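You operate a simulated robot arm through the tools that you are given. There is no shell and no other tool. Be economical: measure what you need, move in short steps, check, and stop when the job is done.

You run a simulated two-armed robot. Do the job below in one go: nothing can be reset, and whatever is moved stays where it is left.

TASK
Carry the dustpan with both arms and set it on the packing bench top.

Only the result counts: the job must be done as asked and must still hold three seconds after the hand-in. Knocking over, shifting, dropping, spilling or breaking anything else fails it.

THE ROBOT
Two 7-joint arms with two-finger parallel grippers on one trunk, on a base that drives. Base frame: it is fixed to the floor where the robot stands at the start and does not move with it; the origin is under the middle of the robot, x ahead of it, y to its left, z up. Lengths are in mm, angles in rad, forces in N, time in s.
The left shoulder is at the start at [70, 156, 1005], the right one opposite. Places, roughly: packing bench top [-1000, 1800, 900]. Payload 3.91 kg a hand.
Tool frame (each hand has its own): the origin (TCP) lies between the finger pads and is the grasp point; the fingertips stand 30 mm ahead of it; z points along the fingers, y is the line along which they close. Largest opening 110 mm; finger width 20, thickness 10; the body of the gripper, 48 by 112 mm, starts 55 mm behind the TCP.
Orientation is told as [roll, pitch, yaw] about the base's x, y, z axes, in that order, counted from this pose: with the fingers straight down and closing along the base's y, the tool's x points along the base's -x, its y along +y and its z along -z.

THE INTERFACE
- The arms move only by the tool drive_tool. It takes "left_moves", "right_moves" or both (then of equal length, played together; a hand with none holds still); each is a list of rows, each a list of 3 entries, a list of its own where there are three numbers: the finger opening in mm, from 0 to 110, then the shift along the tool's x, y, z in mm, then the turn, a rotation vector about the tool's x, y, z in rad. In form: [[fingers, [dx, dy, dz], [rx, ry, rz]], ...]. A call has 1 to 10 rows; each row is the pose to reach, as a shift and turn from the pose commanded when the call began, along the tool's axes at that moment. Each row takes 0.2 s and may step no farther than 50 mm and 0.15 rad from the row before; otherwise, or with a gripper value out of range, the whole call is refused. A pose out of reach is approached as far as the arm can. The call stops where the force on the tool passes 40 N (or 10 N more than at its start, if that is more) or the arm is blocked; 0.2 s more then pass. Each finger travels about 108 mm/s and halts on what it meets, pressing with about 24 N; the grip force reading is that of the motor and also rises with nothing between the fingers. The clock runs only during rows and for 0.2 s after the last one: add rows that repeat a pose to give the fingers time. It gives the time, the measured TCP pose, the force on the tool (base axes), the opening and the grip force at its end, in the units of the frame above (readings bear some noise), with the torque about the TCP (base axes, N m) and any sound that the robot's microphone picked up.
- Cameras (640 x 400 px; columns grow to the right, rows downward): "scene" is now at [128.6, -34.8, 1231.5]; the picture's right is [-0.40, -0.92, 0.00], its down [-0.53, 0.23, -0.81] and it looks along [0.74, -0.33, -0.58] (base axes); focal length 248 px, centre (320, 200). "left" rides on the left gripper at [72, -17, -103] in its tool frame; the picture's right is [0.23, 0.97, 0.00], its down [-0.76, 0.18, -0.62] and it looks along [-0.61, 0.14, 0.78] (tool axes); focal length 222 px, centre (320, 200). "right" rides on the right gripper at [72, 17, -103] in its tool frame; the picture's right is [-0.23, 0.97, 0.00], its down [-0.76, -0.18, -0.62] and it looks along [-0.61, -0.14, 0.78] (tool axes); focal length 222 px, centre (320, 200). There is no depth. A picture from a camera that has moved, and an enlarged one, comes with that camera's place and axes in the base frame and with its lens.
- snapshot(camera): a new picture of that camera. It takes no simulated time.
- lift_body(by): slides the trunk up (or, below 0, down) by that many mm; the arms and the scene camera ride with it, the base frame stays. It gives what a move gives, with no picture.
- steer(legs): drives the robot by 1 to 6 legs, each [ahead, left, turn to the left] in mm, mm and rad, along the robot's own axes; the way and the turn of a leg run together, so that a leg with both is an arc; at most 1500 mm and 3.142 rad a leg. The arms and the cameras ride along, it lands a little off, and it stops where it bumps. It gives what a move gives.
- head_to(pan, tilt): turns the head with the scene camera to pan (to the left, within 1.501 rad either way) and tilt (down, from -0.506 to 1.204), counted from straight ahead of the robot. It gives what a move gives.
- inspect(camera, box): a new picture of the part [left, top, right, bottom] of that camera's present view, enlarged. It takes no simulated time.
- close_job(): hands the job in; it is judged then, once.

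Work in short steps. Places have to be worked out from the pictures, the camera data and where the tool is seen: move nearer, look again, correct. Check each grasp and each placing, and mend what went wrong. You have 120 turns and 92 pictures in all, those below and enlarged ones among them. Open the grippers and draw the arms clear of the work before you hand the job in, unless the task says otherwise; then end with one line.

The tools are called after ">>>" as name(argument=value, ...) on one line, values as JSON. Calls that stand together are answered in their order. drive_tool: Moves the arms, as the interface text tells. Its arguments: {"type":"object","properties":{"left_moves":{"type":"array"},"right_moves":{"type":"array"}},"required":[]} The other tools are called the same way: lift_body (by) slides the trunk up or down; steer (legs) drives the base; head_to (pan, tilt) turns the head that bears the scene camera; snapshot (camera) takes a picture; inspect (camera, box) takes an enlarged picture of a part of a camera's view; close_job () hands the job in.

At the start:

```text
time: 0.0
left_eef_pos: [639.9, -30.4, 1034.7]
left_ee_rot: [0.0, -0.001, -0.001]
left_ft_force: [-1.0, -0.1, 0.2]
left_torque: [0.02, -0.02, 0.02]
left_grip_width: 110.2
left_grasp_force: 0.1
right_eef_pos: [566.1, -683.4, 1033.8]
right_ee_rot: [-0.001, 0.001, -0.001]
right_ft_force: [1.0, 0.3, 0.4]
right_torque: [0.0, 0.04, -0.03]
right_grip_width: 109.9
right_grasp_force: 0.1
trunk travel left (down, up): [-450.0, 490.0]
robot x, y, heading: [1.1, -1.7, 0.001]
head pan, tilt: [-0.412, 0.623]
```

scene: 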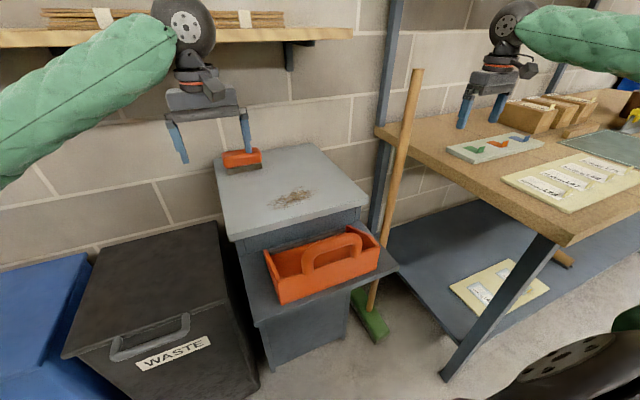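
right: 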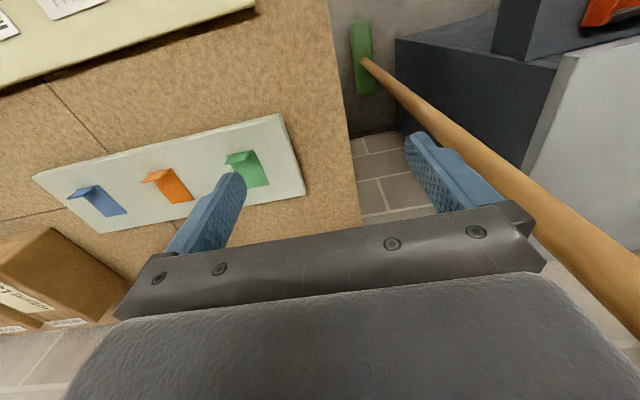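
left: 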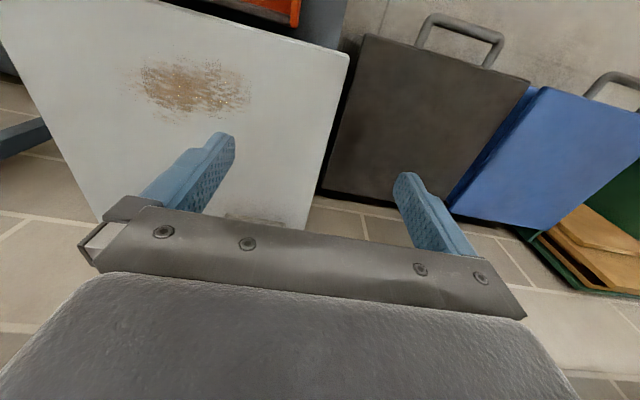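

The orange item on the cabinet's lower step, with an orange brush on top, could be the dustpan; I enlarge it to be sure.

>>> inspect(camera="scene", box=[200, 130, 420, 320])

>>> head_to(pan=0.6, tilt=0.6)

>>> snapshot(camera="scene")

```text
2.11 times, centred on (310, 225) of scene
camera zoom: at [128.6, -34.8, 1231.5], right [-0.4, -0.92, 0.0], down [-0.53, 0.23, -0.81], along [0.74, -0.33, -0.58], focal length 522 px, centre (341, 147)
```

zoom: 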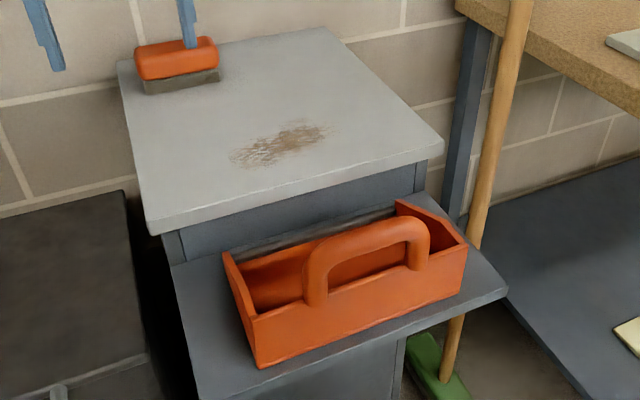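

```text
time: 1.3
left_eef_pos: [640.6, -30.3, 1033.9]
left_ee_rot: [0.001, 0.0, -0.002]
left_ft_force: [-0.2, 0.2, -0.3]
left_torque: [-0.01, 0.01, -0.02]
left_grip_width: 110.2
left_grasp_force: 0.0
right_eef_pos: [566.0, -682.5, 1033.9]
right_ee_rot: [0.0, 0.001, -0.001]
right_ft_force: [1.0, 0.5, 0.2]
right_torque: [0.02, 0.0, -0.01]
right_grip_width: 109.9
right_grasp_force: 0.0
trunk travel left (down, up): [-450.0, 490.0]
robot x, y, heading: [1.9, 3.2, -0.004]
head pan, tilt: [0.6, 0.6]
```

```text
87 pictures are left
camera scene: at [121.3, 50.2, 1233.4], right [0.56, -0.83, 0.0], down [-0.47, -0.32, -0.82], along [0.68, 0.47, -0.57], focal length 248 px, centre (320, 200)
```

scene: 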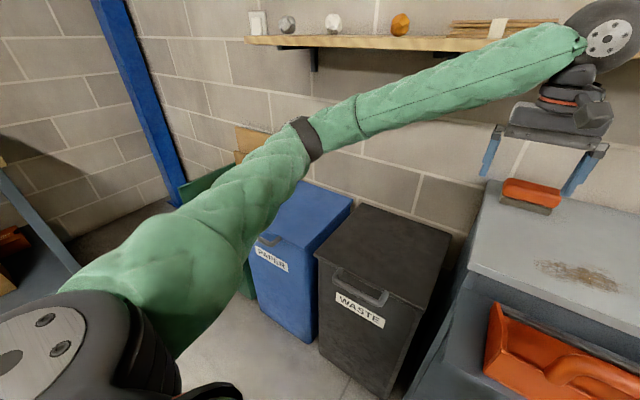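

The orange pan with an arched handle is the dustpan. Next I look left toward the packing bench.

>>> head_to(pan=1.5, tilt=0.4)

>>> snapshot(camera="scene")

```text
time: 2.5
left_eef_pos: [640.4, -32.8, 1034.9]
left_ee_rot: [0.001, 0.002, 0.0]
left_ft_force: [0.1, -0.4, -0.5]
left_torque: [0.01, 0.01, 0.0]
left_grip_width: 109.8
left_grasp_force: 0.2
right_eef_pos: [566.3, -683.0, 1034.3]
right_ee_rot: [-0.001, 0.0, 0.001]
right_ft_force: [-0.1, 0.0, 0.7]
right_torque: [-0.01, -0.01, 0.01]
right_grip_width: 109.8
right_grasp_force: 0.1
trunk travel left (down, up): [-450.0, 490.0]
robot x, y, heading: [1.1, -3.4, 0.002]
head pan, tilt: [1.499, 0.4]
```

```text
86 pictures are left
camera scene: at [55.0, 92.7, 1251.7], right [1.0, -0.07, 0.0], down [-0.03, -0.39, -0.92], along [0.07, 0.92, -0.39], focal length 248 px, centre (320, 200)
```

scene: 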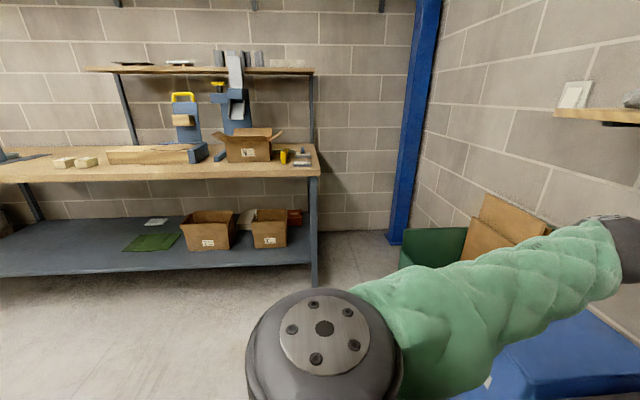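

Bench front edge is near y≈1300, with a free front strip. Now I turn the head back to the dustpan to measure it.

>>> head_to(pan=-0.35, tilt=0.9)

>>> snapshot(camera="scene")

>>> inspect(camera="scene", box=[200, 80, 440, 230])

>>> lift_body(by=200)

>>> snapshot(camera="scene")

>>> snapshot(camera="left")

```text
time: 4.3
left_eef_pos: [639.2, -31.9, 1035.2]
left_ee_rot: [-0.001, 0.0, 0.0]
left_ft_force: [0.0, 0.6, -0.2]
left_torque: [0.01, -0.01, -0.02]
left_grip_width: 109.8
left_grasp_force: 0.1
right_eef_pos: [565.6, -683.5, 1034.1]
right_ee_rot: [0.0, 0.001, -0.001]
right_ft_force: [-0.8, 0.1, -0.4]
right_torque: [-0.01, 0.02, 0.01]
right_grip_width: 110.2
right_grasp_force: 0.1
trunk travel left (down, up): [-450.0, 490.0]
robot x, y, heading: [-1.7, 1.7, 0.002]
head pan, tilt: [-0.351, 0.901]
```

```text
85 pictures are left
camera scene: at [119.2, -25.6, 1208.7], right [-0.34, -0.94, 0.0], down [-0.74, 0.27, -0.62], along [0.58, -0.21, -0.78], focal length 248 px, centre (320, 200)
```

scene: 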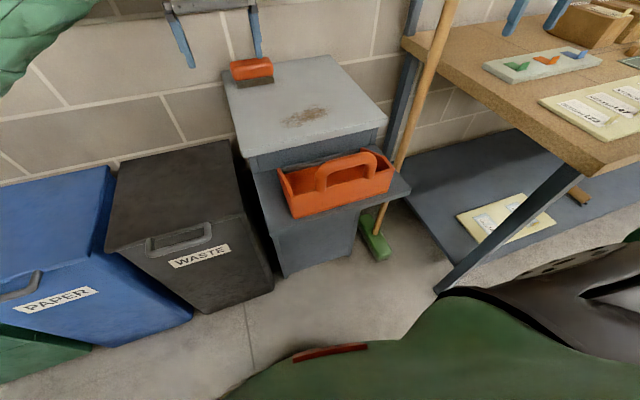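

```text
2.67 times, centred on (320, 155) of scene
camera zoom: at [119.2, -25.6, 1208.7], right [-0.34, -0.94, 0.0], down [-0.74, 0.27, -0.62], along [0.58, -0.21, -0.78], focal length 661 px, centre (320, 320)
```

zoom: 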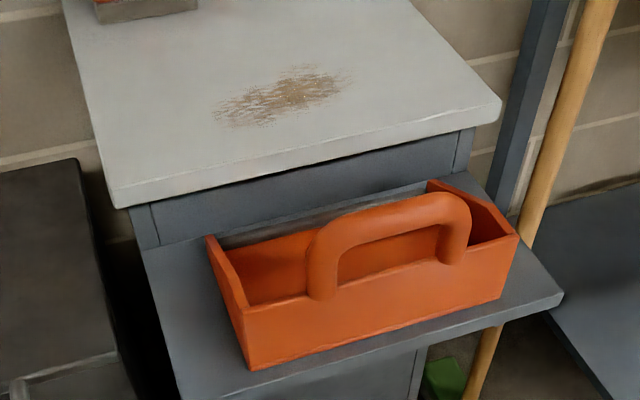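

```text
time: 6.5
left_eef_pos: [641.1, -29.8, 1233.5]
left_ee_rot: [-0.001, 0.0, 0.0]
left_ft_force: [0.1, 0.1, 1.1]
left_torque: [0.02, 0.02, 0.01]
left_grip_width: 110.1
left_grasp_force: 0.0
right_eef_pos: [565.6, -683.0, 1234.7]
right_ee_rot: [-0.001, 0.0, -0.001]
right_ft_force: [-0.1, 0.0, -0.3]
right_torque: [-0.01, 0.0, -0.02]
right_grip_width: 109.9
right_grasp_force: 0.0
trunk travel left (down, up): [-650.0, 290.0]
robot x, y, heading: [2.6, -1.0, -0.002]
head pan, tilt: [-0.351, 0.901]
```

```text
83 pictures are left
camera scene: at [119.4, -25.8, 1408.5], right [-0.34, -0.94, 0.0], down [-0.74, 0.27, -0.62], along [0.58, -0.21, -0.78], focal length 248 px, centre (320, 200)
```

scene: 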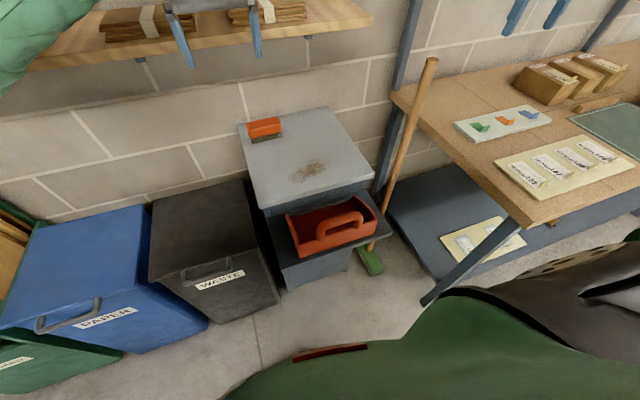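

```text
82 pictures are left
camera left: at [569.0, -47.8, 1338.2], right [-0.23, 0.97, 0.0], down [0.76, 0.18, 0.62], along [0.61, 0.14, -0.78], focal length 222 px, centre (320, 200)
```

left: 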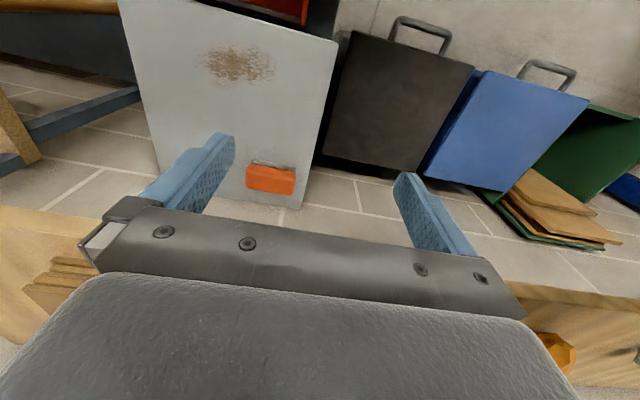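

Two heights give stereo; I enlarge the upper view of the pan.

>>> inspect(camera="scene", box=[240, 160, 400, 260])

```text
4.00 times, centred on (320, 210) of scene
camera zoom: at [119.4, -25.8, 1408.5], right [-0.34, -0.94, 0.0], down [-0.74, 0.27, -0.62], along [0.58, -0.21, -0.78], focal length 991 px, centre (320, 160)
```

zoom: 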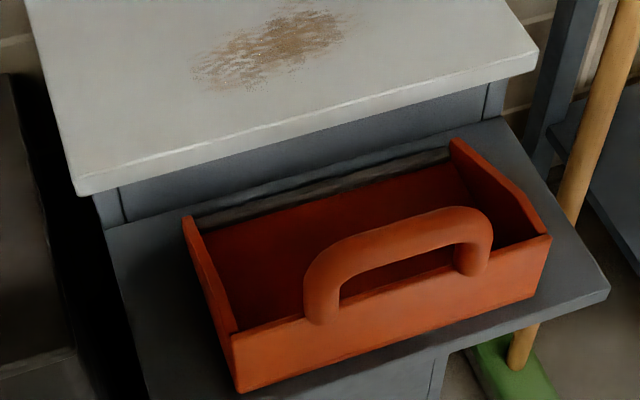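

The pan is roughly x 432–582, y −80 to −319, bottom z≈750, wall tops ≈823 at the rear (towards me), with the handle arching over the rear wall. I want to stand centred on y≈−200 and further back; I check the right side before moving.

>>> head_to(pan=-1.4, tilt=0.5)

>>> snapshot(camera="scene")

```text
time: 7.8
left_eef_pos: [640.1, -30.5, 1234.7]
left_ee_rot: [-0.001, 0.0, 0.001]
left_ft_force: [-0.5, -0.8, 0.4]
left_torque: [0.0, 0.02, -0.01]
left_grip_width: 109.9
left_grasp_force: 0.1
right_eef_pos: [564.9, -684.0, 1233.7]
right_ee_rot: [0.0, -0.001, 0.0]
right_ft_force: [-0.1, 0.6, -0.2]
right_torque: [-0.06, -0.02, -0.01]
right_grip_width: 109.9
right_grasp_force: 0.2
trunk travel left (down, up): [-650.0, 290.0]
robot x, y, heading: [-2.1, -0.9, 0.002]
head pan, tilt: [-1.4, 0.499]
```

```text
80 pictures are left
camera scene: at [63.9, -89.4, 1442.5], right [-0.99, -0.17, 0.0], down [-0.08, 0.47, -0.88], along [0.15, -0.86, -0.48], focal length 248 px, centre (320, 200)
```

scene: 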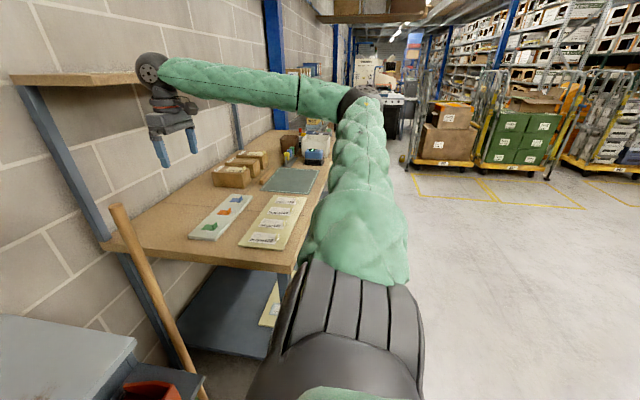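

Floor and air to the right are free. I back up and then shift right so the pan is straight ahead.

>>> steer(legs=[[-160, 0, 0], [0, -200, 0]])

>>> head_to(pan=0, tilt=0.7)

>>> snapshot(camera="scene")

```text
time: 10.4
left_eef_pos: [480.5, -240.6, 1235.2]
left_ee_rot: [0.001, -0.001, 0.003]
left_ft_force: [-1.1, -0.4, 0.0]
left_torque: [0.02, 0.01, -0.01]
left_grip_width: 110.3
left_grasp_force: 0.0
right_eef_pos: [407.1, -892.8, 1234.4]
right_ee_rot: [0.001, 0.0, 0.003]
right_ft_force: [0.1, 0.2, -0.1]
right_torque: [0.03, 0.01, -0.01]
right_grip_width: 109.7
right_grasp_force: 0.1
trunk travel left (down, up): [-650.0, 290.0]
robot x, y, heading: [-154.9, -212.6, -0.002]
head pan, tilt: [-1.4, 0.499]
```

```text
time: 12.0
left_eef_pos: [480.7, -239.4, 1233.7]
left_ee_rot: [-0.001, -0.001, 0.004]
left_ft_force: [-0.8, 1.2, -0.1]
left_torque: [0.01, 0.01, -0.01]
left_grip_width: 110.0
left_grasp_force: 0.0
right_eef_pos: [407.5, -891.6, 1235.4]
right_ee_rot: [0.0, -0.002, 0.002]
right_ft_force: [0.5, 0.2, 0.2]
right_torque: [-0.02, 0.02, 0.0]
right_grip_width: 109.8
right_grasp_force: 0.1
trunk travel left (down, up): [-650.0, 290.0]
robot x, y, heading: [-158.4, -209.8, -0.003]
head pan, tilt: [0.0, 0.7]
```

```text
79 pictures are left
camera scene: at [-26.4, -209.2, 1424.8], right [0.0, -1.0, 0.0], down [-0.64, 0.0, -0.76], along [0.76, 0.0, -0.64], focal length 248 px, centre (320, 200)
```

scene: 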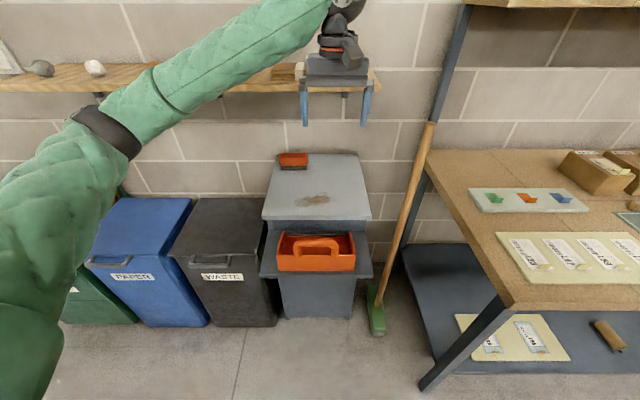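

View confirms it. I now move both hands above the side walls (left to y≈−80, right to y≈−319, x≈485) while high.

>>> drive_tool(left_moves=[[70, [0, 40, 0], [0, 0, 0]], [70, [0, 80, 0], [0, 0, 0]], [70, [0, 120, 0], [0, 0, 0]], [70, [-4, 159, 0], [0, 0, 0]], [70, [-4, 159, 0], [0, 0, 0]], [70, [-4, 159, 0], [0, 0, 0]], [70, [-4, 159, 0], [0, 0, 0]], [70, [-4, 159, 0], [0, 0, 0]], [70, [-4, 159, 0], [0, 0, 0]], [70, [-4, 159, 0], [0, 0, 0]]], right_moves=[[70, [-8, 47, 0], [0, 0, 0]], [70, [-16, 94, 0], [0, 0, 0]], [70, [-24, 141, 0], [0, 0, 0]], [70, [-32, 188, 0], [0, 0, 0]], [70, [-40, 235, 0], [0, 0, 0]], [70, [-48, 282, 0], [0, 0, 0]], [70, [-56, 329, 0], [0, 0, 0]], [70, [-64, 376, 0], [0, 0, 0]], [70, [-72, 423, 0], [0, 0, 0]], [70, [-78, 470, 0], [0, 0, 0]]])

>>> drive_tool(right_moves=[[70, [0, 40, 0], [0, 0, 0]], [70, [0, 80, 0], [0, 0, 0]], [70, [0, 103, 0], [0, 0, 0]], [70, [0, 103, 0], [0, 0, 0]]])

>>> lift_body(by=-240)

>>> snapshot(camera="left")

>>> snapshot(camera="right")

>>> snapshot(camera="scene")

```text
time: 14.2
left_eef_pos: [483.3, -78.2, 1233.6]
left_ee_rot: [-0.002, 0.001, 0.002]
left_ft_force: [0.2, 0.1, -0.2]
left_torque: [0.0, 0.01, 0.01]
left_grip_width: 69.9
left_grasp_force: 0.0
right_eef_pos: [484.3, -420.2, 1233.3]
right_ee_rot: [-0.001, 0.002, 0.003]
right_ft_force: [-0.5, 0.2, 0.7]
right_torque: [0.02, -0.03, -0.05]
right_grip_width: 70.2
right_grasp_force: 0.0
trunk travel left (down, up): [-650.0, 290.0]
robot x, y, heading: [-160.6, -211.3, 0.004]
head pan, tilt: [0.0, 0.7]
```

```text
time: 15.2
left_eef_pos: [481.8, -77.7, 1235.1]
left_ee_rot: [0.0, 0.001, 0.005]
left_ft_force: [0.7, -0.1, 0.8]
left_torque: [-0.04, -0.03, -0.01]
left_grip_width: 69.9
left_grasp_force: 0.0
right_eef_pos: [485.1, -316.1, 1235.2]
right_ee_rot: [0.0, 0.0, 0.002]
right_ft_force: [0.4, 0.9, 0.5]
right_torque: [-0.01, 0.02, 0.03]
right_grip_width: 69.9
right_grasp_force: 0.0
trunk travel left (down, up): [-650.0, 290.0]
robot x, y, heading: [-157.6, -209.6, 0.005]
head pan, tilt: [0.0, 0.7]
```

```text
time: 17.7
left_eef_pos: [482.0, -78.4, 995.1]
left_ee_rot: [0.001, 0.001, 0.004]
left_ft_force: [0.7, -0.6, -0.3]
left_torque: [0.02, -0.02, -0.01]
left_grip_width: 70.0
left_grasp_force: 0.0
right_eef_pos: [484.8, -317.8, 993.7]
right_ee_rot: [-0.001, 0.0, 0.001]
right_ft_force: [-0.7, 0.0, 0.2]
right_torque: [-0.01, -0.01, 0.05]
right_grip_width: 69.8
right_grasp_force: 0.0
trunk travel left (down, up): [-410.0, 530.0]
robot x, y, heading: [-157.3, -208.0, 0.004]
head pan, tilt: [0.0, 0.7]
```

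```text
78 pictures are left
camera left: at [410.5, -95.6, 1098.6], right [-0.23, 0.97, 0.0], down [0.76, 0.18, 0.62], along [0.61, 0.14, -0.78], focal length 222 px, centre (320, 200)
```

left: 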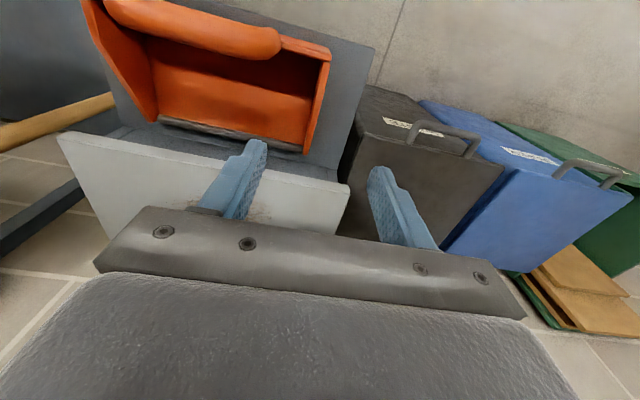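

```text
77 pictures are left
camera right: at [412.8, -300.6, 1097.6], right [0.23, 0.97, 0.0], down [0.76, -0.18, 0.62], along [0.61, -0.14, -0.78], focal length 222 px, centre (320, 200)
```

right: 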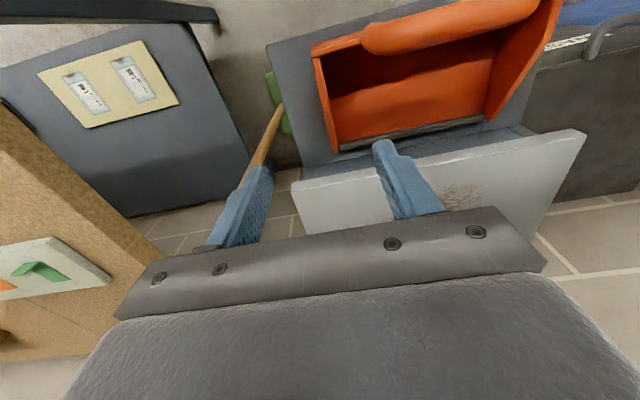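

```text
76 pictures are left
camera scene: at [-26.7, -208.7, 1184.9], right [0.0, -1.0, 0.0], down [-0.64, 0.0, -0.76], along [0.76, 0.0, -0.64], focal length 248 px, centre (320, 200)
```

scene: 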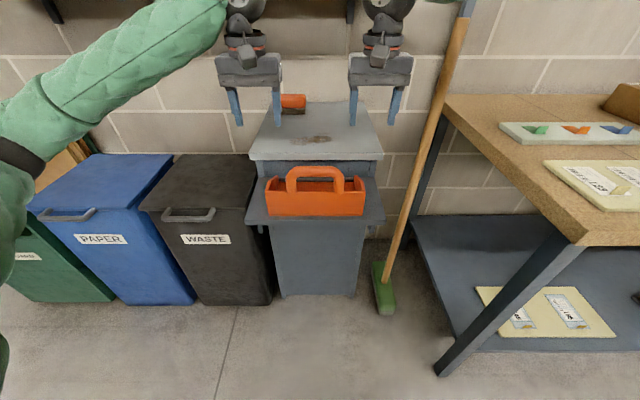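

Wrist views put the left wall at y≈−82 and right wall at y≈−314, rear top edge x≈436, tapering forward beyond x≈484; handle stays behind x≈449. I correct laterally, descend to z≈850 and look again.

>>> drive_tool(left_moves=[[70, [0, -4, 40], [0, 0, 0]], [70, [0, -4, 80], [0, 0, 0]], [70, [0, -4, 115], [0, 0, 0]], [70, [0, -4, 140], [0, 0, 0]]], right_moves=[[70, [2, 4, 40], [0, 0, 0]], [70, [2, 4, 80], [0, 0, 0]], [70, [2, 4, 115], [0, 0, 0]], [70, [2, 4, 140], [0, 0, 0]]])

>>> snapshot(camera="left")

>>> snapshot(camera="right")

>>> inspect(camera="scene", box=[220, 100, 420, 225])

```text
time: 18.7
left_eef_pos: [482.3, -84.0, 855.3]
left_ee_rot: [-0.001, 0.001, 0.003]
left_ft_force: [0.8, -0.1, -0.4]
left_torque: [0.0, 0.0, -0.02]
left_grip_width: 70.0
left_grasp_force: 0.0
right_eef_pos: [483.5, -313.8, 853.8]
right_ee_rot: [-0.001, 0.0, 0.001]
right_ft_force: [0.5, 0.7, -0.9]
right_torque: [-0.01, 0.0, 0.0]
right_grip_width: 70.0
right_grasp_force: 0.1
trunk travel left (down, up): [-410.0, 530.0]
robot x, y, heading: [-161.1, -210.2, 0.0]
head pan, tilt: [0.0, 0.7]
```

```text
75 pictures are left
camera left: at [410.0, -101.1, 958.9], right [-0.23, 0.97, 0.0], down [0.76, 0.18, 0.62], along [0.61, 0.14, -0.78], focal length 222 px, centre (320, 200)
```

left: 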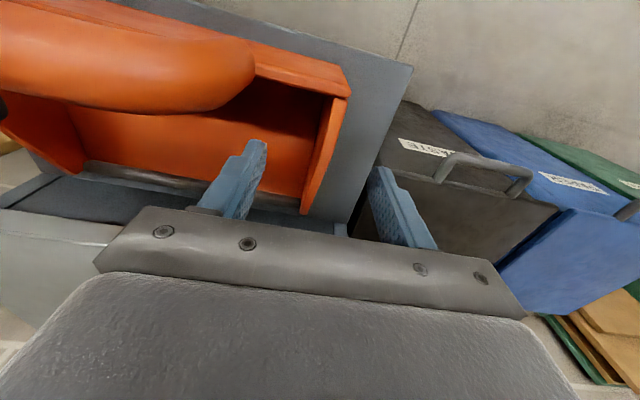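

```text
74 pictures are left
camera right: at [411.3, -296.9, 956.2], right [0.23, 0.97, 0.0], down [0.76, -0.18, 0.62], along [0.61, -0.14, -0.78], focal length 222 px, centre (320, 200)
```

right: 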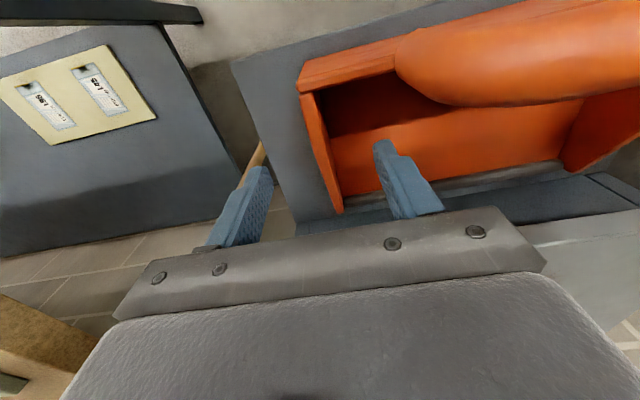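

```text
3.20 times, centred on (320, 162) of scene
camera zoom: at [-26.2, -208.7, 1184.9], right [0.0, -1.0, 0.0], down [-0.64, 0.0, -0.76], along [0.76, 0.0, -0.64], focal length 793 px, centre (320, 320)
```

zoom: 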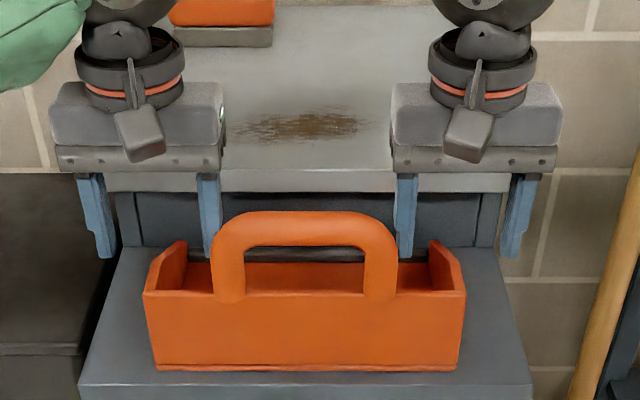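

Walls lie between the fingers on both sides and the handle is behind the gripper bodies. I descend a further ~42 mm.

>>> drive_tool(left_moves=[[70, [0, 2, 15], [0, 0, 0]], [70, [0, 3, 30], [0, 0, 0]], [70, [0, 3, 43], [0, 0, 0]]], right_moves=[[70, [0, 0, 15], [0, 0, 0]], [70, [0, 0, 30], [0, 0, 0]], [70, [0, 0, 42], [0, 0, 0]]])

>>> snapshot(camera="left")

>>> snapshot(camera="right")

>>> inspect(camera="scene", box=[220, 100, 420, 225])

```text
time: 19.5
left_eef_pos: [482.2, -79.6, 810.3]
left_ee_rot: [0.0, 0.002, 0.003]
left_ft_force: [0.1, 0.3, 0.1]
left_torque: [0.02, 0.0, 0.01]
left_grip_width: 70.2
left_grasp_force: 0.1
right_eef_pos: [483.8, -313.2, 813.8]
right_ee_rot: [0.001, 0.003, 0.003]
right_ft_force: [0.2, -0.6, -0.4]
right_torque: [0.01, 0.0, 0.01]
right_grip_width: 70.2
right_grasp_force: 0.0
trunk travel left (down, up): [-410.0, 530.0]
robot x, y, heading: [-159.2, -209.3, 0.006]
head pan, tilt: [0.0, 0.7]
```

```text
72 pictures are left
camera left: at [410.8, -97.0, 915.7], right [-0.23, 0.97, 0.0], down [0.76, 0.18, 0.62], along [0.61, 0.14, -0.78], focal length 222 px, centre (320, 200)
```

left: 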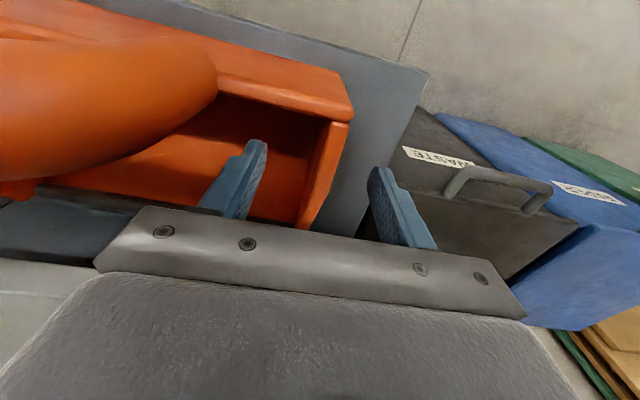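

```text
71 pictures are left
camera right: at [411.9, -296.5, 915.9], right [0.23, 0.97, 0.0], down [0.76, -0.18, 0.62], along [0.61, -0.14, -0.78], focal length 222 px, centre (320, 200)
```

right: 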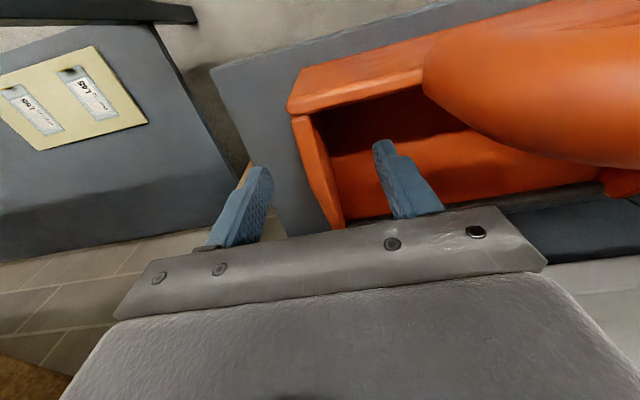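

```text
3.20 times, centred on (320, 162) of scene
camera zoom: at [-25.9, -208.6, 1184.7], right [0.0, -1.0, 0.0], down [-0.64, 0.0, -0.76], along [0.76, 0.0, -0.64], focal length 793 px, centre (320, 320)
```

zoom: 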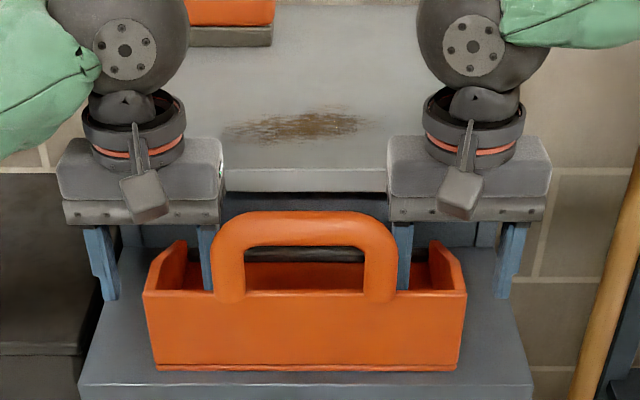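

Both grippers straddle the walls with ~35 mm overlap. I close both together.

>>> drive_tool(left_moves=[[40, [0, 0, 0], [0, 0, 0]], [20, [0, 0, 0], [0, 0, 0]], [0, [0, 0, 0], [0, 0, 0]], [0, [0, 0, 0], [0, 0, 0]], [0, [0, 0, 0], [0, 0, 0]]], right_moves=[[40, [0, 0, 0], [0, 0, 0]], [20, [0, 0, 0], [0, 0, 0]], [0, [0, 0, 0], [0, 0, 0]], [0, [0, 0, 0], [0, 0, 0]], [0, [0, 0, 0], [0, 0, 0]]])

>>> snapshot(camera="left")

>>> snapshot(camera="right")

```text
time: 20.7
left_eef_pos: [481.8, -81.6, 812.5]
left_ee_rot: [-0.002, -0.002, 0.001]
left_ft_force: [0.5, -34.2, 0.5]
left_torque: [-0.22, -0.11, 0.01]
left_grip_width: 9.0
left_grasp_force: 23.7
right_eef_pos: [483.1, -312.5, 813.5]
right_ee_rot: [0.001, 0.0, 0.003]
right_ft_force: [-0.1, 33.9, 0.2]
right_torque: [0.12, 0.07, -0.08]
right_grip_width: 8.7
right_grasp_force: 24.2
trunk travel left (down, up): [-410.0, 530.0]
robot x, y, heading: [-158.8, -210.3, 0.003]
head pan, tilt: [0.0, 0.7]
```

```text
69 pictures are left
camera left: at [410.2, -97.8, 916.2], right [-0.23, 0.97, 0.0], down [0.76, 0.18, 0.62], along [0.61, 0.14, -0.78], focal length 222 px, centre (320, 200)
```

left: 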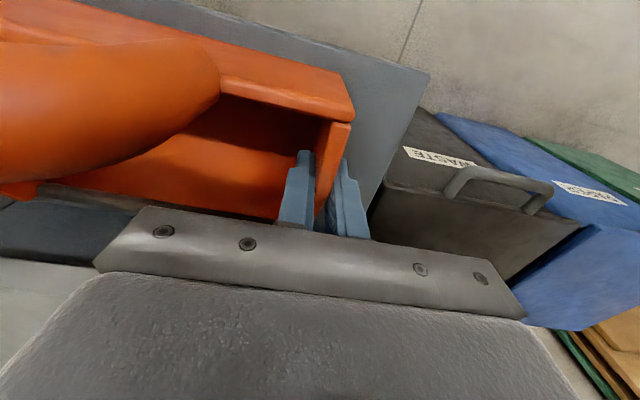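

```text
68 pictures are left
camera right: at [411.3, -295.8, 916.5], right [0.22, 0.97, 0.0], down [0.76, -0.18, 0.62], along [0.61, -0.14, -0.78], focal length 222 px, centre (320, 200)
```

right: 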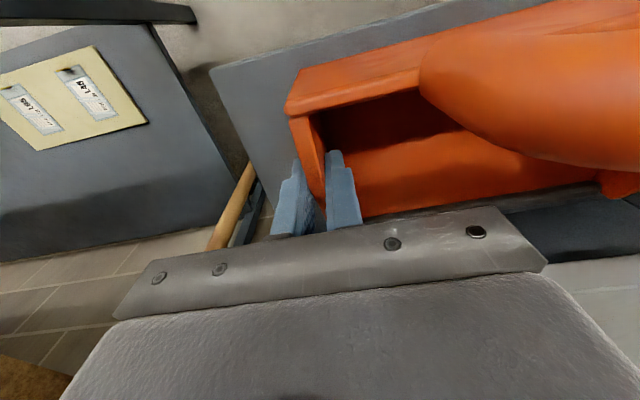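

Both hold 9 mm walls, but the hands pull apart with ~34 N. I ease each hand inward 2 mm.

>>> drive_tool(left_moves=[[0, [0, -1, 0], [0, 0, 0]], [0, [0, -2, 0], [0, 0, 0]]], right_moves=[[0, [0, 1, 0], [0, 0, 0]], [0, [0, 2, 0], [0, 0, 0]]])

```text
time: 21.3
left_eef_pos: [483.5, -82.2, 810.9]
left_ee_rot: [0.003, 0.0, 0.004]
left_ft_force: [-0.8, -8.4, -0.3]
left_torque: [-0.17, -0.08, -0.17]
left_grip_width: 9.0
left_grasp_force: 24.1
right_eef_pos: [483.6, -313.3, 813.5]
right_ee_rot: [-0.001, 0.0, 0.0]
right_ft_force: [1.7, 5.9, 9.8]
right_torque: [0.17, 0.58, 0.0]
right_grip_width: 8.8
right_grasp_force: 24.4
trunk travel left (down, up): [-410.0, 530.0]
robot x, y, heading: [-167.0, -210.2, 0.002]
head pan, tilt: [0.0, 0.7]
```

Stress is nearly gone. I lift 30 mm with both hands.

>>> drive_tool(left_moves=[[0, [0, 0, -8], [0, 0, 0]], [0, [0, 0, -16], [0, 0, 0]], [0, [0, 0, -24], [0, 0, 0]], [0, [0, 0, -32], [0, 0, 0]], [0, [0, 0, -32], [0, 0, 0]]], right_moves=[[0, [0, 0, -8], [0, 0, 0]], [0, [0, 0, -16], [0, 0, 0]], [0, [0, 0, -24], [0, 0, 0]], [0, [0, 0, -32], [0, 0, 0]], [0, [0, 0, -32], [0, 0, 0]]])

>>> snapshot(camera="scene")

>>> snapshot(camera="left")

```text
time: 22.5
left_eef_pos: [483.2, -81.1, 843.8]
left_ee_rot: [0.002, 0.003, 0.005]
left_ft_force: [-2.1, 37.2, -1.9]
left_torque: [0.32, -0.3, -0.27]
left_grip_width: 8.9
left_grasp_force: 24.3
right_eef_pos: [483.2, -312.0, 843.8]
right_ee_rot: [-0.002, 0.001, 0.0]
right_ft_force: [2.6, -37.2, -0.2]
right_torque: [-0.11, 0.26, -0.17]
right_grip_width: 8.8
right_grasp_force: 24.2
trunk travel left (down, up): [-410.0, 530.0]
robot x, y, heading: [-160.8, -209.7, 0.002]
head pan, tilt: [0.0, 0.7]
```

```text
67 pictures are left
camera scene: at [-26.3, -208.7, 1184.7], right [0.0, -1.0, 0.0], down [-0.64, 0.0, -0.76], along [0.76, 0.0, -0.64], focal length 248 px, centre (320, 200)
```

scene: 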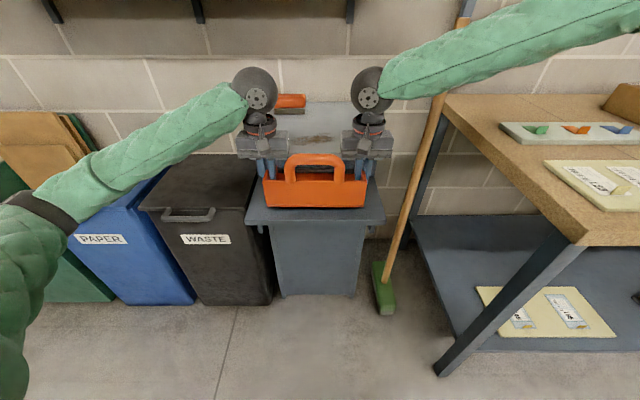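

```text
66 pictures are left
camera left: at [411.2, -97.9, 947.1], right [-0.23, 0.97, 0.0], down [0.76, 0.18, 0.62], along [0.61, 0.15, -0.78], focal length 222 px, centre (320, 200)
```

left: 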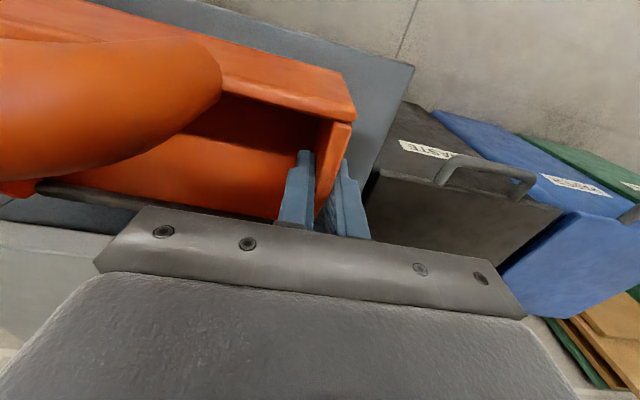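

The pan is lifted level, but now squeezed inward at 37 N; I ease each hand outward 1 mm.

>>> drive_tool(left_moves=[[0, [0, 0.5, 0], [0, 0, 0]], [0, [0, 1.2, 0], [0, 0, 0]], [0, [0, 1.2, 0], [0, 0, 0]]], right_moves=[[0, [0, -0.5, 0], [0, 0, 0]], [0, [0, -1.2, 0], [0, 0, 0]], [0, [0, -1.2, 0], [0, 0, 0]]])

>>> lift_body(by=100)

>>> snapshot(camera="scene")

```text
time: 23.3
left_eef_pos: [481.8, -82.1, 843.0]
left_ee_rot: [0.001, 0.0, 0.0]
left_ft_force: [-1.1, 29.8, -1.8]
left_torque: [0.35, -0.32, -0.12]
left_grip_width: 8.8
left_grasp_force: 24.2
right_eef_pos: [483.3, -311.9, 844.1]
right_ee_rot: [0.002, -0.001, 0.002]
right_ft_force: [0.5, -30.8, 0.6]
right_torque: [-0.16, 0.28, -0.09]
right_grip_width: 8.8
right_grasp_force: 24.5
trunk travel left (down, up): [-410.0, 530.0]
robot x, y, heading: [-160.3, -211.5, -0.001]
head pan, tilt: [0.0, 0.7]
```

```text
time: 24.6
left_eef_pos: [481.7, -80.8, 942.6]
left_ee_rot: [0.001, 0.001, 0.004]
left_ft_force: [-0.6, 21.7, -2.0]
left_torque: [0.27, 0.06, -0.14]
left_grip_width: 8.9
left_grasp_force: 24.5
right_eef_pos: [483.6, -311.0, 943.6]
right_ee_rot: [0.0, 0.001, 0.001]
right_ft_force: [1.0, -21.7, -0.2]
right_torque: [-0.1, -0.05, -0.1]
right_grip_width: 8.7
right_grasp_force: 23.9
trunk travel left (down, up): [-510.0, 430.0]
robot x, y, heading: [-159.1, -213.7, 0.004]
head pan, tilt: [0.0, 0.7]
```

```text
65 pictures are left
camera scene: at [-25.9, -208.7, 1284.6], right [0.0, -1.0, 0.0], down [-0.64, 0.0, -0.76], along [0.76, 0.0, -0.64], focal length 248 px, centre (320, 200)
```

scene: 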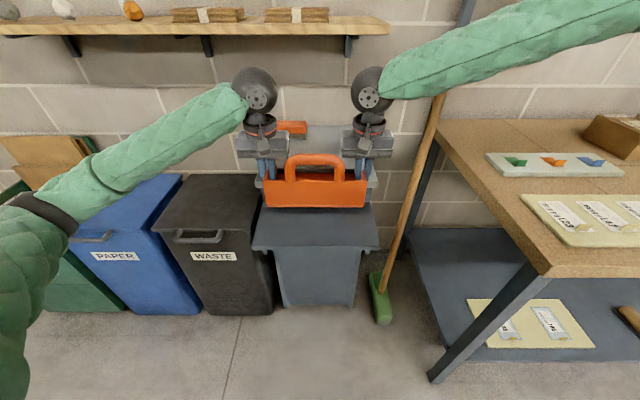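

Grip is stable. I raise another 80 mm and back away from the cabinet.

>>> lift_body(by=80)

>>> steer(legs=[[-350, 0, 0]])

>>> head_to(pan=1.4, tilt=0.4)

>>> snapshot(camera="scene")

```text
time: 25.8
left_eef_pos: [482.0, -82.2, 1022.5]
left_ee_rot: [0.0, 0.003, 0.002]
left_ft_force: [-1.5, 16.6, -1.4]
left_torque: [0.24, 0.08, -0.15]
left_grip_width: 8.9
left_grasp_force: 24.4
right_eef_pos: [482.8, -311.7, 1023.9]
right_ee_rot: [0.0, 0.0, 0.001]
right_ft_force: [0.7, -15.8, 0.4]
right_torque: [-0.04, -0.05, -0.13]
right_grip_width: 8.8
right_grasp_force: 23.8
trunk travel left (down, up): [-590.0, 350.0]
robot x, y, heading: [-159.4, -208.7, 0.004]
head pan, tilt: [0.0, 0.7]
```

```text
time: 28.1
left_eef_pos: [127.8, -76.0, 1023.4]
left_ee_rot: [0.0, 0.0, 0.014]
left_ft_force: [-0.9, 11.1, -1.8]
left_torque: [0.17, -0.02, -0.09]
left_grip_width: 8.9
left_grasp_force: 23.7
right_eef_pos: [130.9, -307.3, 1024.3]
right_ee_rot: [0.0, 0.0, 0.013]
right_ft_force: [1.1, -10.4, -0.2]
right_torque: [0.0, 0.01, -0.08]
right_grip_width: 8.8
right_grasp_force: 24.3
trunk travel left (down, up): [-590.0, 350.0]
robot x, y, heading: [-512.2, -208.8, 0.015]
head pan, tilt: [0.0, 0.7]
```

```text
time: 29.6
left_eef_pos: [127.7, -77.2, 1023.5]
left_ee_rot: [-0.001, 0.0, 0.014]
left_ft_force: [-1.0, 0.7, -2.0]
left_torque: [0.05, 0.28, -0.12]
left_grip_width: 8.6
left_grasp_force: 23.8
right_eef_pos: [131.7, -309.8, 1024.0]
right_ee_rot: [0.001, -0.001, 0.013]
right_ft_force: [1.0, -1.3, 0.8]
right_torque: [0.13, -0.3, -0.07]
right_grip_width: 8.8
right_grasp_force: 23.9
trunk travel left (down, up): [-590.0, 350.0]
robot x, y, heading: [-514.6, -211.8, 0.011]
head pan, tilt: [1.4, 0.4]
```

```text
64 pictures are left
camera scene: at [-449.1, -119.7, 1391.7], right [0.99, -0.16, 0.0], down [-0.06, -0.38, -0.92], along [0.14, 0.91, -0.39], focal length 248 px, centre (320, 200)
```

scene: 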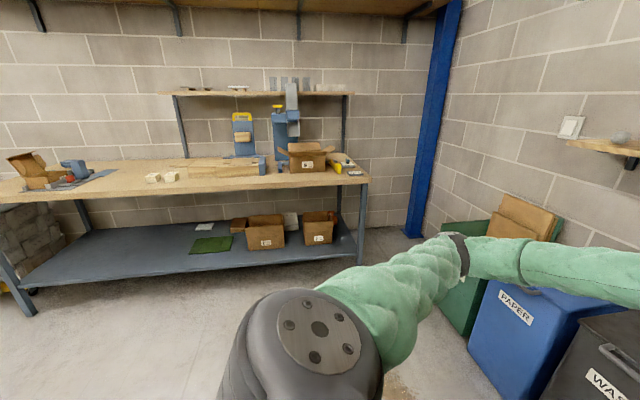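

Torque stays small. I turn left in place to face the bench, with a check of the grip.

>>> steer(legs=[[0, 0, 0.78], [0, 0, 0.78]])

>>> head_to(pan=0, tilt=0.45)

>>> snapshot(camera="scene")

```text
time: 34.1
left_eef_pos: [-639.0, 429.2, 1023.2]
left_ee_rot: [-0.001, 0.001, 1.571]
left_ft_force: [-2.0, -1.6, -2.3]
left_torque: [0.05, 0.1, -0.14]
left_grip_width: 8.7
left_grasp_force: 23.6
right_eef_pos: [-409.3, 430.5, 1024.4]
right_ee_rot: [-0.001, 0.002, 1.57]
right_ft_force: [2.7, 1.3, -0.2]
right_torque: [0.0, 0.09, -0.12]
right_grip_width: 8.6
right_grasp_force: 24.0
trunk travel left (down, up): [-590.0, 350.0]
robot x, y, heading: [-513.6, -211.7, 1.567]
head pan, tilt: [1.4, 0.4]
```

```text
time: 35.6
left_eef_pos: [-638.9, 428.7, 1023.4]
left_ee_rot: [-0.001, 0.002, 1.57]
left_ft_force: [0.8, -1.0, -1.2]
left_torque: [-0.17, 0.05, -0.11]
left_grip_width: 8.7
left_grasp_force: 24.4
right_eef_pos: [-408.7, 431.5, 1024.5]
right_ee_rot: [-0.001, 0.001, 1.57]
right_ft_force: [-0.8, 1.1, -1.7]
right_torque: [0.18, 0.1, -0.1]
right_grip_width: 8.8
right_grasp_force: 24.1
trunk travel left (down, up): [-590.0, 350.0]
robot x, y, heading: [-508.7, -210.2, 1.569]
head pan, tilt: [0.0, 0.45]
```

```text
63 pictures are left
camera scene: at [-514.8, -69.1, 1387.0], right [1.0, 0.0, 0.0], down [0.0, -0.44, -0.9], along [0.0, 0.9, -0.44], focal length 248 px, centre (320, 200)
```

scene: 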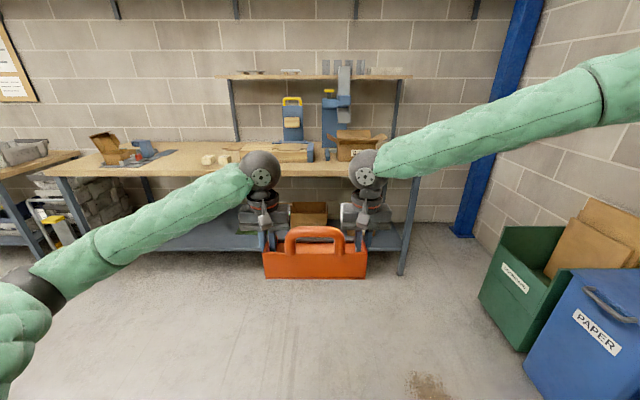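

The pan is carried level. I drive left and closer to inspect the bench top for a clear spot.

>>> steer(legs=[[0, 600, 0], [350, 0, 0]])

>>> lift_body(by=100)

>>> snapshot(camera="scene")

```text
time: 40.9
left_eef_pos: [-1243.7, 783.0, 1022.6]
left_ee_rot: [0.0, 0.003, 1.565]
left_ft_force: [0.0, 0.0, -2.7]
left_torque: [-0.02, 0.07, -0.15]
left_grip_width: 8.9
left_grasp_force: 23.8
right_eef_pos: [-1014.1, 783.0, 1024.0]
right_ee_rot: [0.001, 0.002, 1.564]
right_ft_force: [-0.7, 0.2, 0.3]
right_torque: [0.01, 0.14, -0.07]
right_grip_width: 8.9
right_grasp_force: 24.2
trunk travel left (down, up): [-590.0, 350.0]
robot x, y, heading: [-1119.6, 143.4, 1.567]
head pan, tilt: [0.0, 0.45]
```

```text
time: 42.2
left_eef_pos: [-1243.2, 782.5, 1123.3]
left_ee_rot: [0.001, 0.001, 1.566]
left_ft_force: [0.8, -0.2, -1.7]
left_torque: [-0.16, 0.05, -0.08]
left_grip_width: 8.5
left_grasp_force: 24.1
right_eef_pos: [-1012.7, 781.9, 1124.4]
right_ee_rot: [0.0, -0.001, 1.564]
right_ft_force: [-0.8, 0.8, -0.6]
right_torque: [0.2, 0.11, -0.07]
right_grip_width: 8.8
right_grasp_force: 24.4
trunk travel left (down, up): [-690.0, 250.0]
robot x, y, heading: [-1115.9, 140.2, 1.568]
head pan, tilt: [0.0, 0.45]
```

```text
62 pictures are left
camera scene: at [-1122.4, 282.9, 1486.8], right [1.0, -0.01, 0.0], down [0.0, -0.44, -0.9], along [0.01, 0.9, -0.44], focal length 248 px, centre (320, 200)
```

scene: 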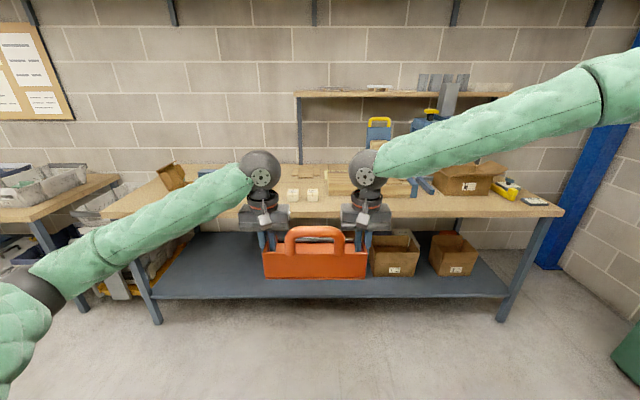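

Bench spans x≈−2190…+95, y≈1380…2080. My arms hide the top, so I go higher and closer to look down over the edge.

>>> lift_body(by=230)

>>> steer(legs=[[380, 0, 0]])

>>> head_to(pan=0, tilt=0.75)

>>> snapshot(camera="scene")

>>> snapshot(camera="left")

>>> snapshot(camera="right")

```text
time: 44.7
left_eef_pos: [-1244.7, 781.1, 1352.1]
left_ee_rot: [0.001, 0.002, 1.565]
left_ft_force: [0.9, -0.9, -1.3]
left_torque: [0.08, 0.07, -0.11]
left_grip_width: 8.9
left_grasp_force: 24.2
right_eef_pos: [-1013.0, 782.1, 1354.4]
right_ee_rot: [-0.001, 0.0, 1.565]
right_ft_force: [-0.8, 0.8, -0.4]
right_torque: [-0.08, 0.17, -0.07]
right_grip_width: 8.6
right_grasp_force: 24.0
trunk travel left (down, up): [-920.0, 20.0]
robot x, y, heading: [-1120.4, 139.0, 1.57]
head pan, tilt: [0.0, 0.45]
```

```text
time: 47.0
left_eef_pos: [-1237.3, 1157.0, 1354.5]
left_ee_rot: [0.0, 0.001, 1.559]
left_ft_force: [1.3, -0.9, -2.2]
left_torque: [0.01, 0.06, -0.13]
left_grip_width: 8.6
left_grasp_force: 23.5
right_eef_pos: [-1007.1, 1155.3, 1355.0]
right_ee_rot: [0.0, -0.001, 1.561]
right_ft_force: [-0.4, 1.7, -0.1]
right_torque: [0.04, 0.08, -0.07]
right_grip_width: 8.9
right_grasp_force: 24.5
trunk travel left (down, up): [-920.0, 20.0]
robot x, y, heading: [-1120.9, 511.6, 1.558]
head pan, tilt: [0.0, 0.45]
```

```text
time: 47.8
left_eef_pos: [-1238.0, 1157.9, 1352.7]
left_ee_rot: [0.0, 0.001, 1.558]
left_ft_force: [0.5, -0.8, -1.2]
left_torque: [0.02, -0.01, -0.03]
left_grip_width: 9.0
left_grasp_force: 23.6
right_eef_pos: [-1006.9, 1157.7, 1353.9]
right_ee_rot: [0.0, 0.001, 1.558]
right_ft_force: [-1.1, 0.4, -1.5]
right_torque: [-0.01, 0.06, -0.05]
right_grip_width: 8.9
right_grasp_force: 24.1
trunk travel left (down, up): [-920.0, 20.0]
robot x, y, heading: [-1121.1, 518.2, 1.56]
head pan, tilt: [0.0, 0.75]
```

```text
61 pictures are left
camera scene: at [-1118.6, 650.3, 1690.4], right [1.0, -0.01, 0.0], down [-0.01, -0.68, -0.73], along [0.01, 0.73, -0.68], focal length 248 px, centre (320, 200)
```

scene: 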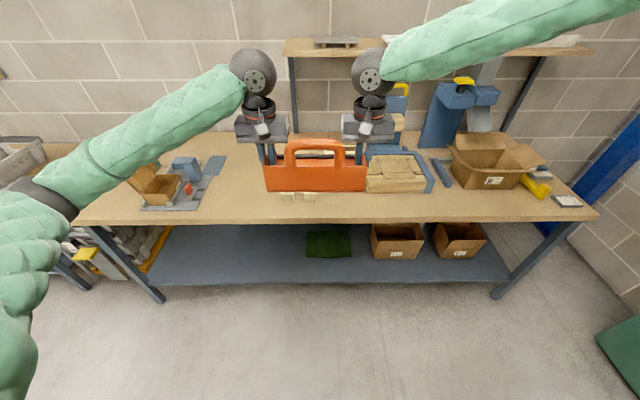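

```text
60 pictures are left
camera left: at [-1220.3, 1086.7, 1456.7], right [-0.98, -0.22, 0.0], down [-0.17, 0.76, 0.62], along [-0.13, 0.61, -0.78], focal length 222 px, centre (320, 200)
```

left: 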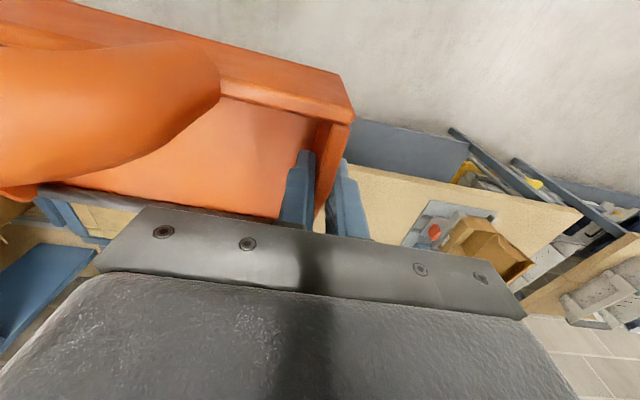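

```text
59 pictures are left
camera right: at [-1024.0, 1085.6, 1456.4], right [-0.97, 0.24, 0.0], down [0.19, 0.76, 0.62], along [0.15, 0.6, -0.78], focal length 222 px, centre (320, 200)
```

right: 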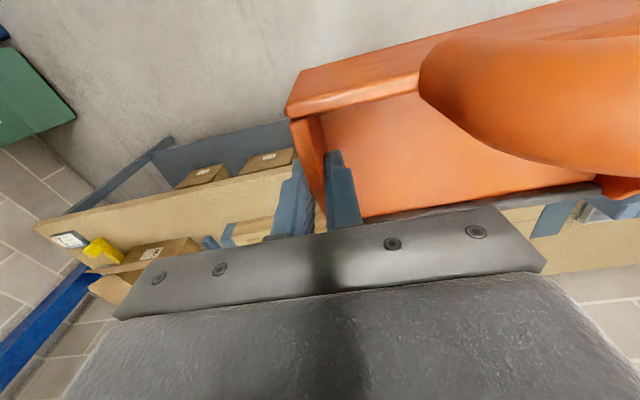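

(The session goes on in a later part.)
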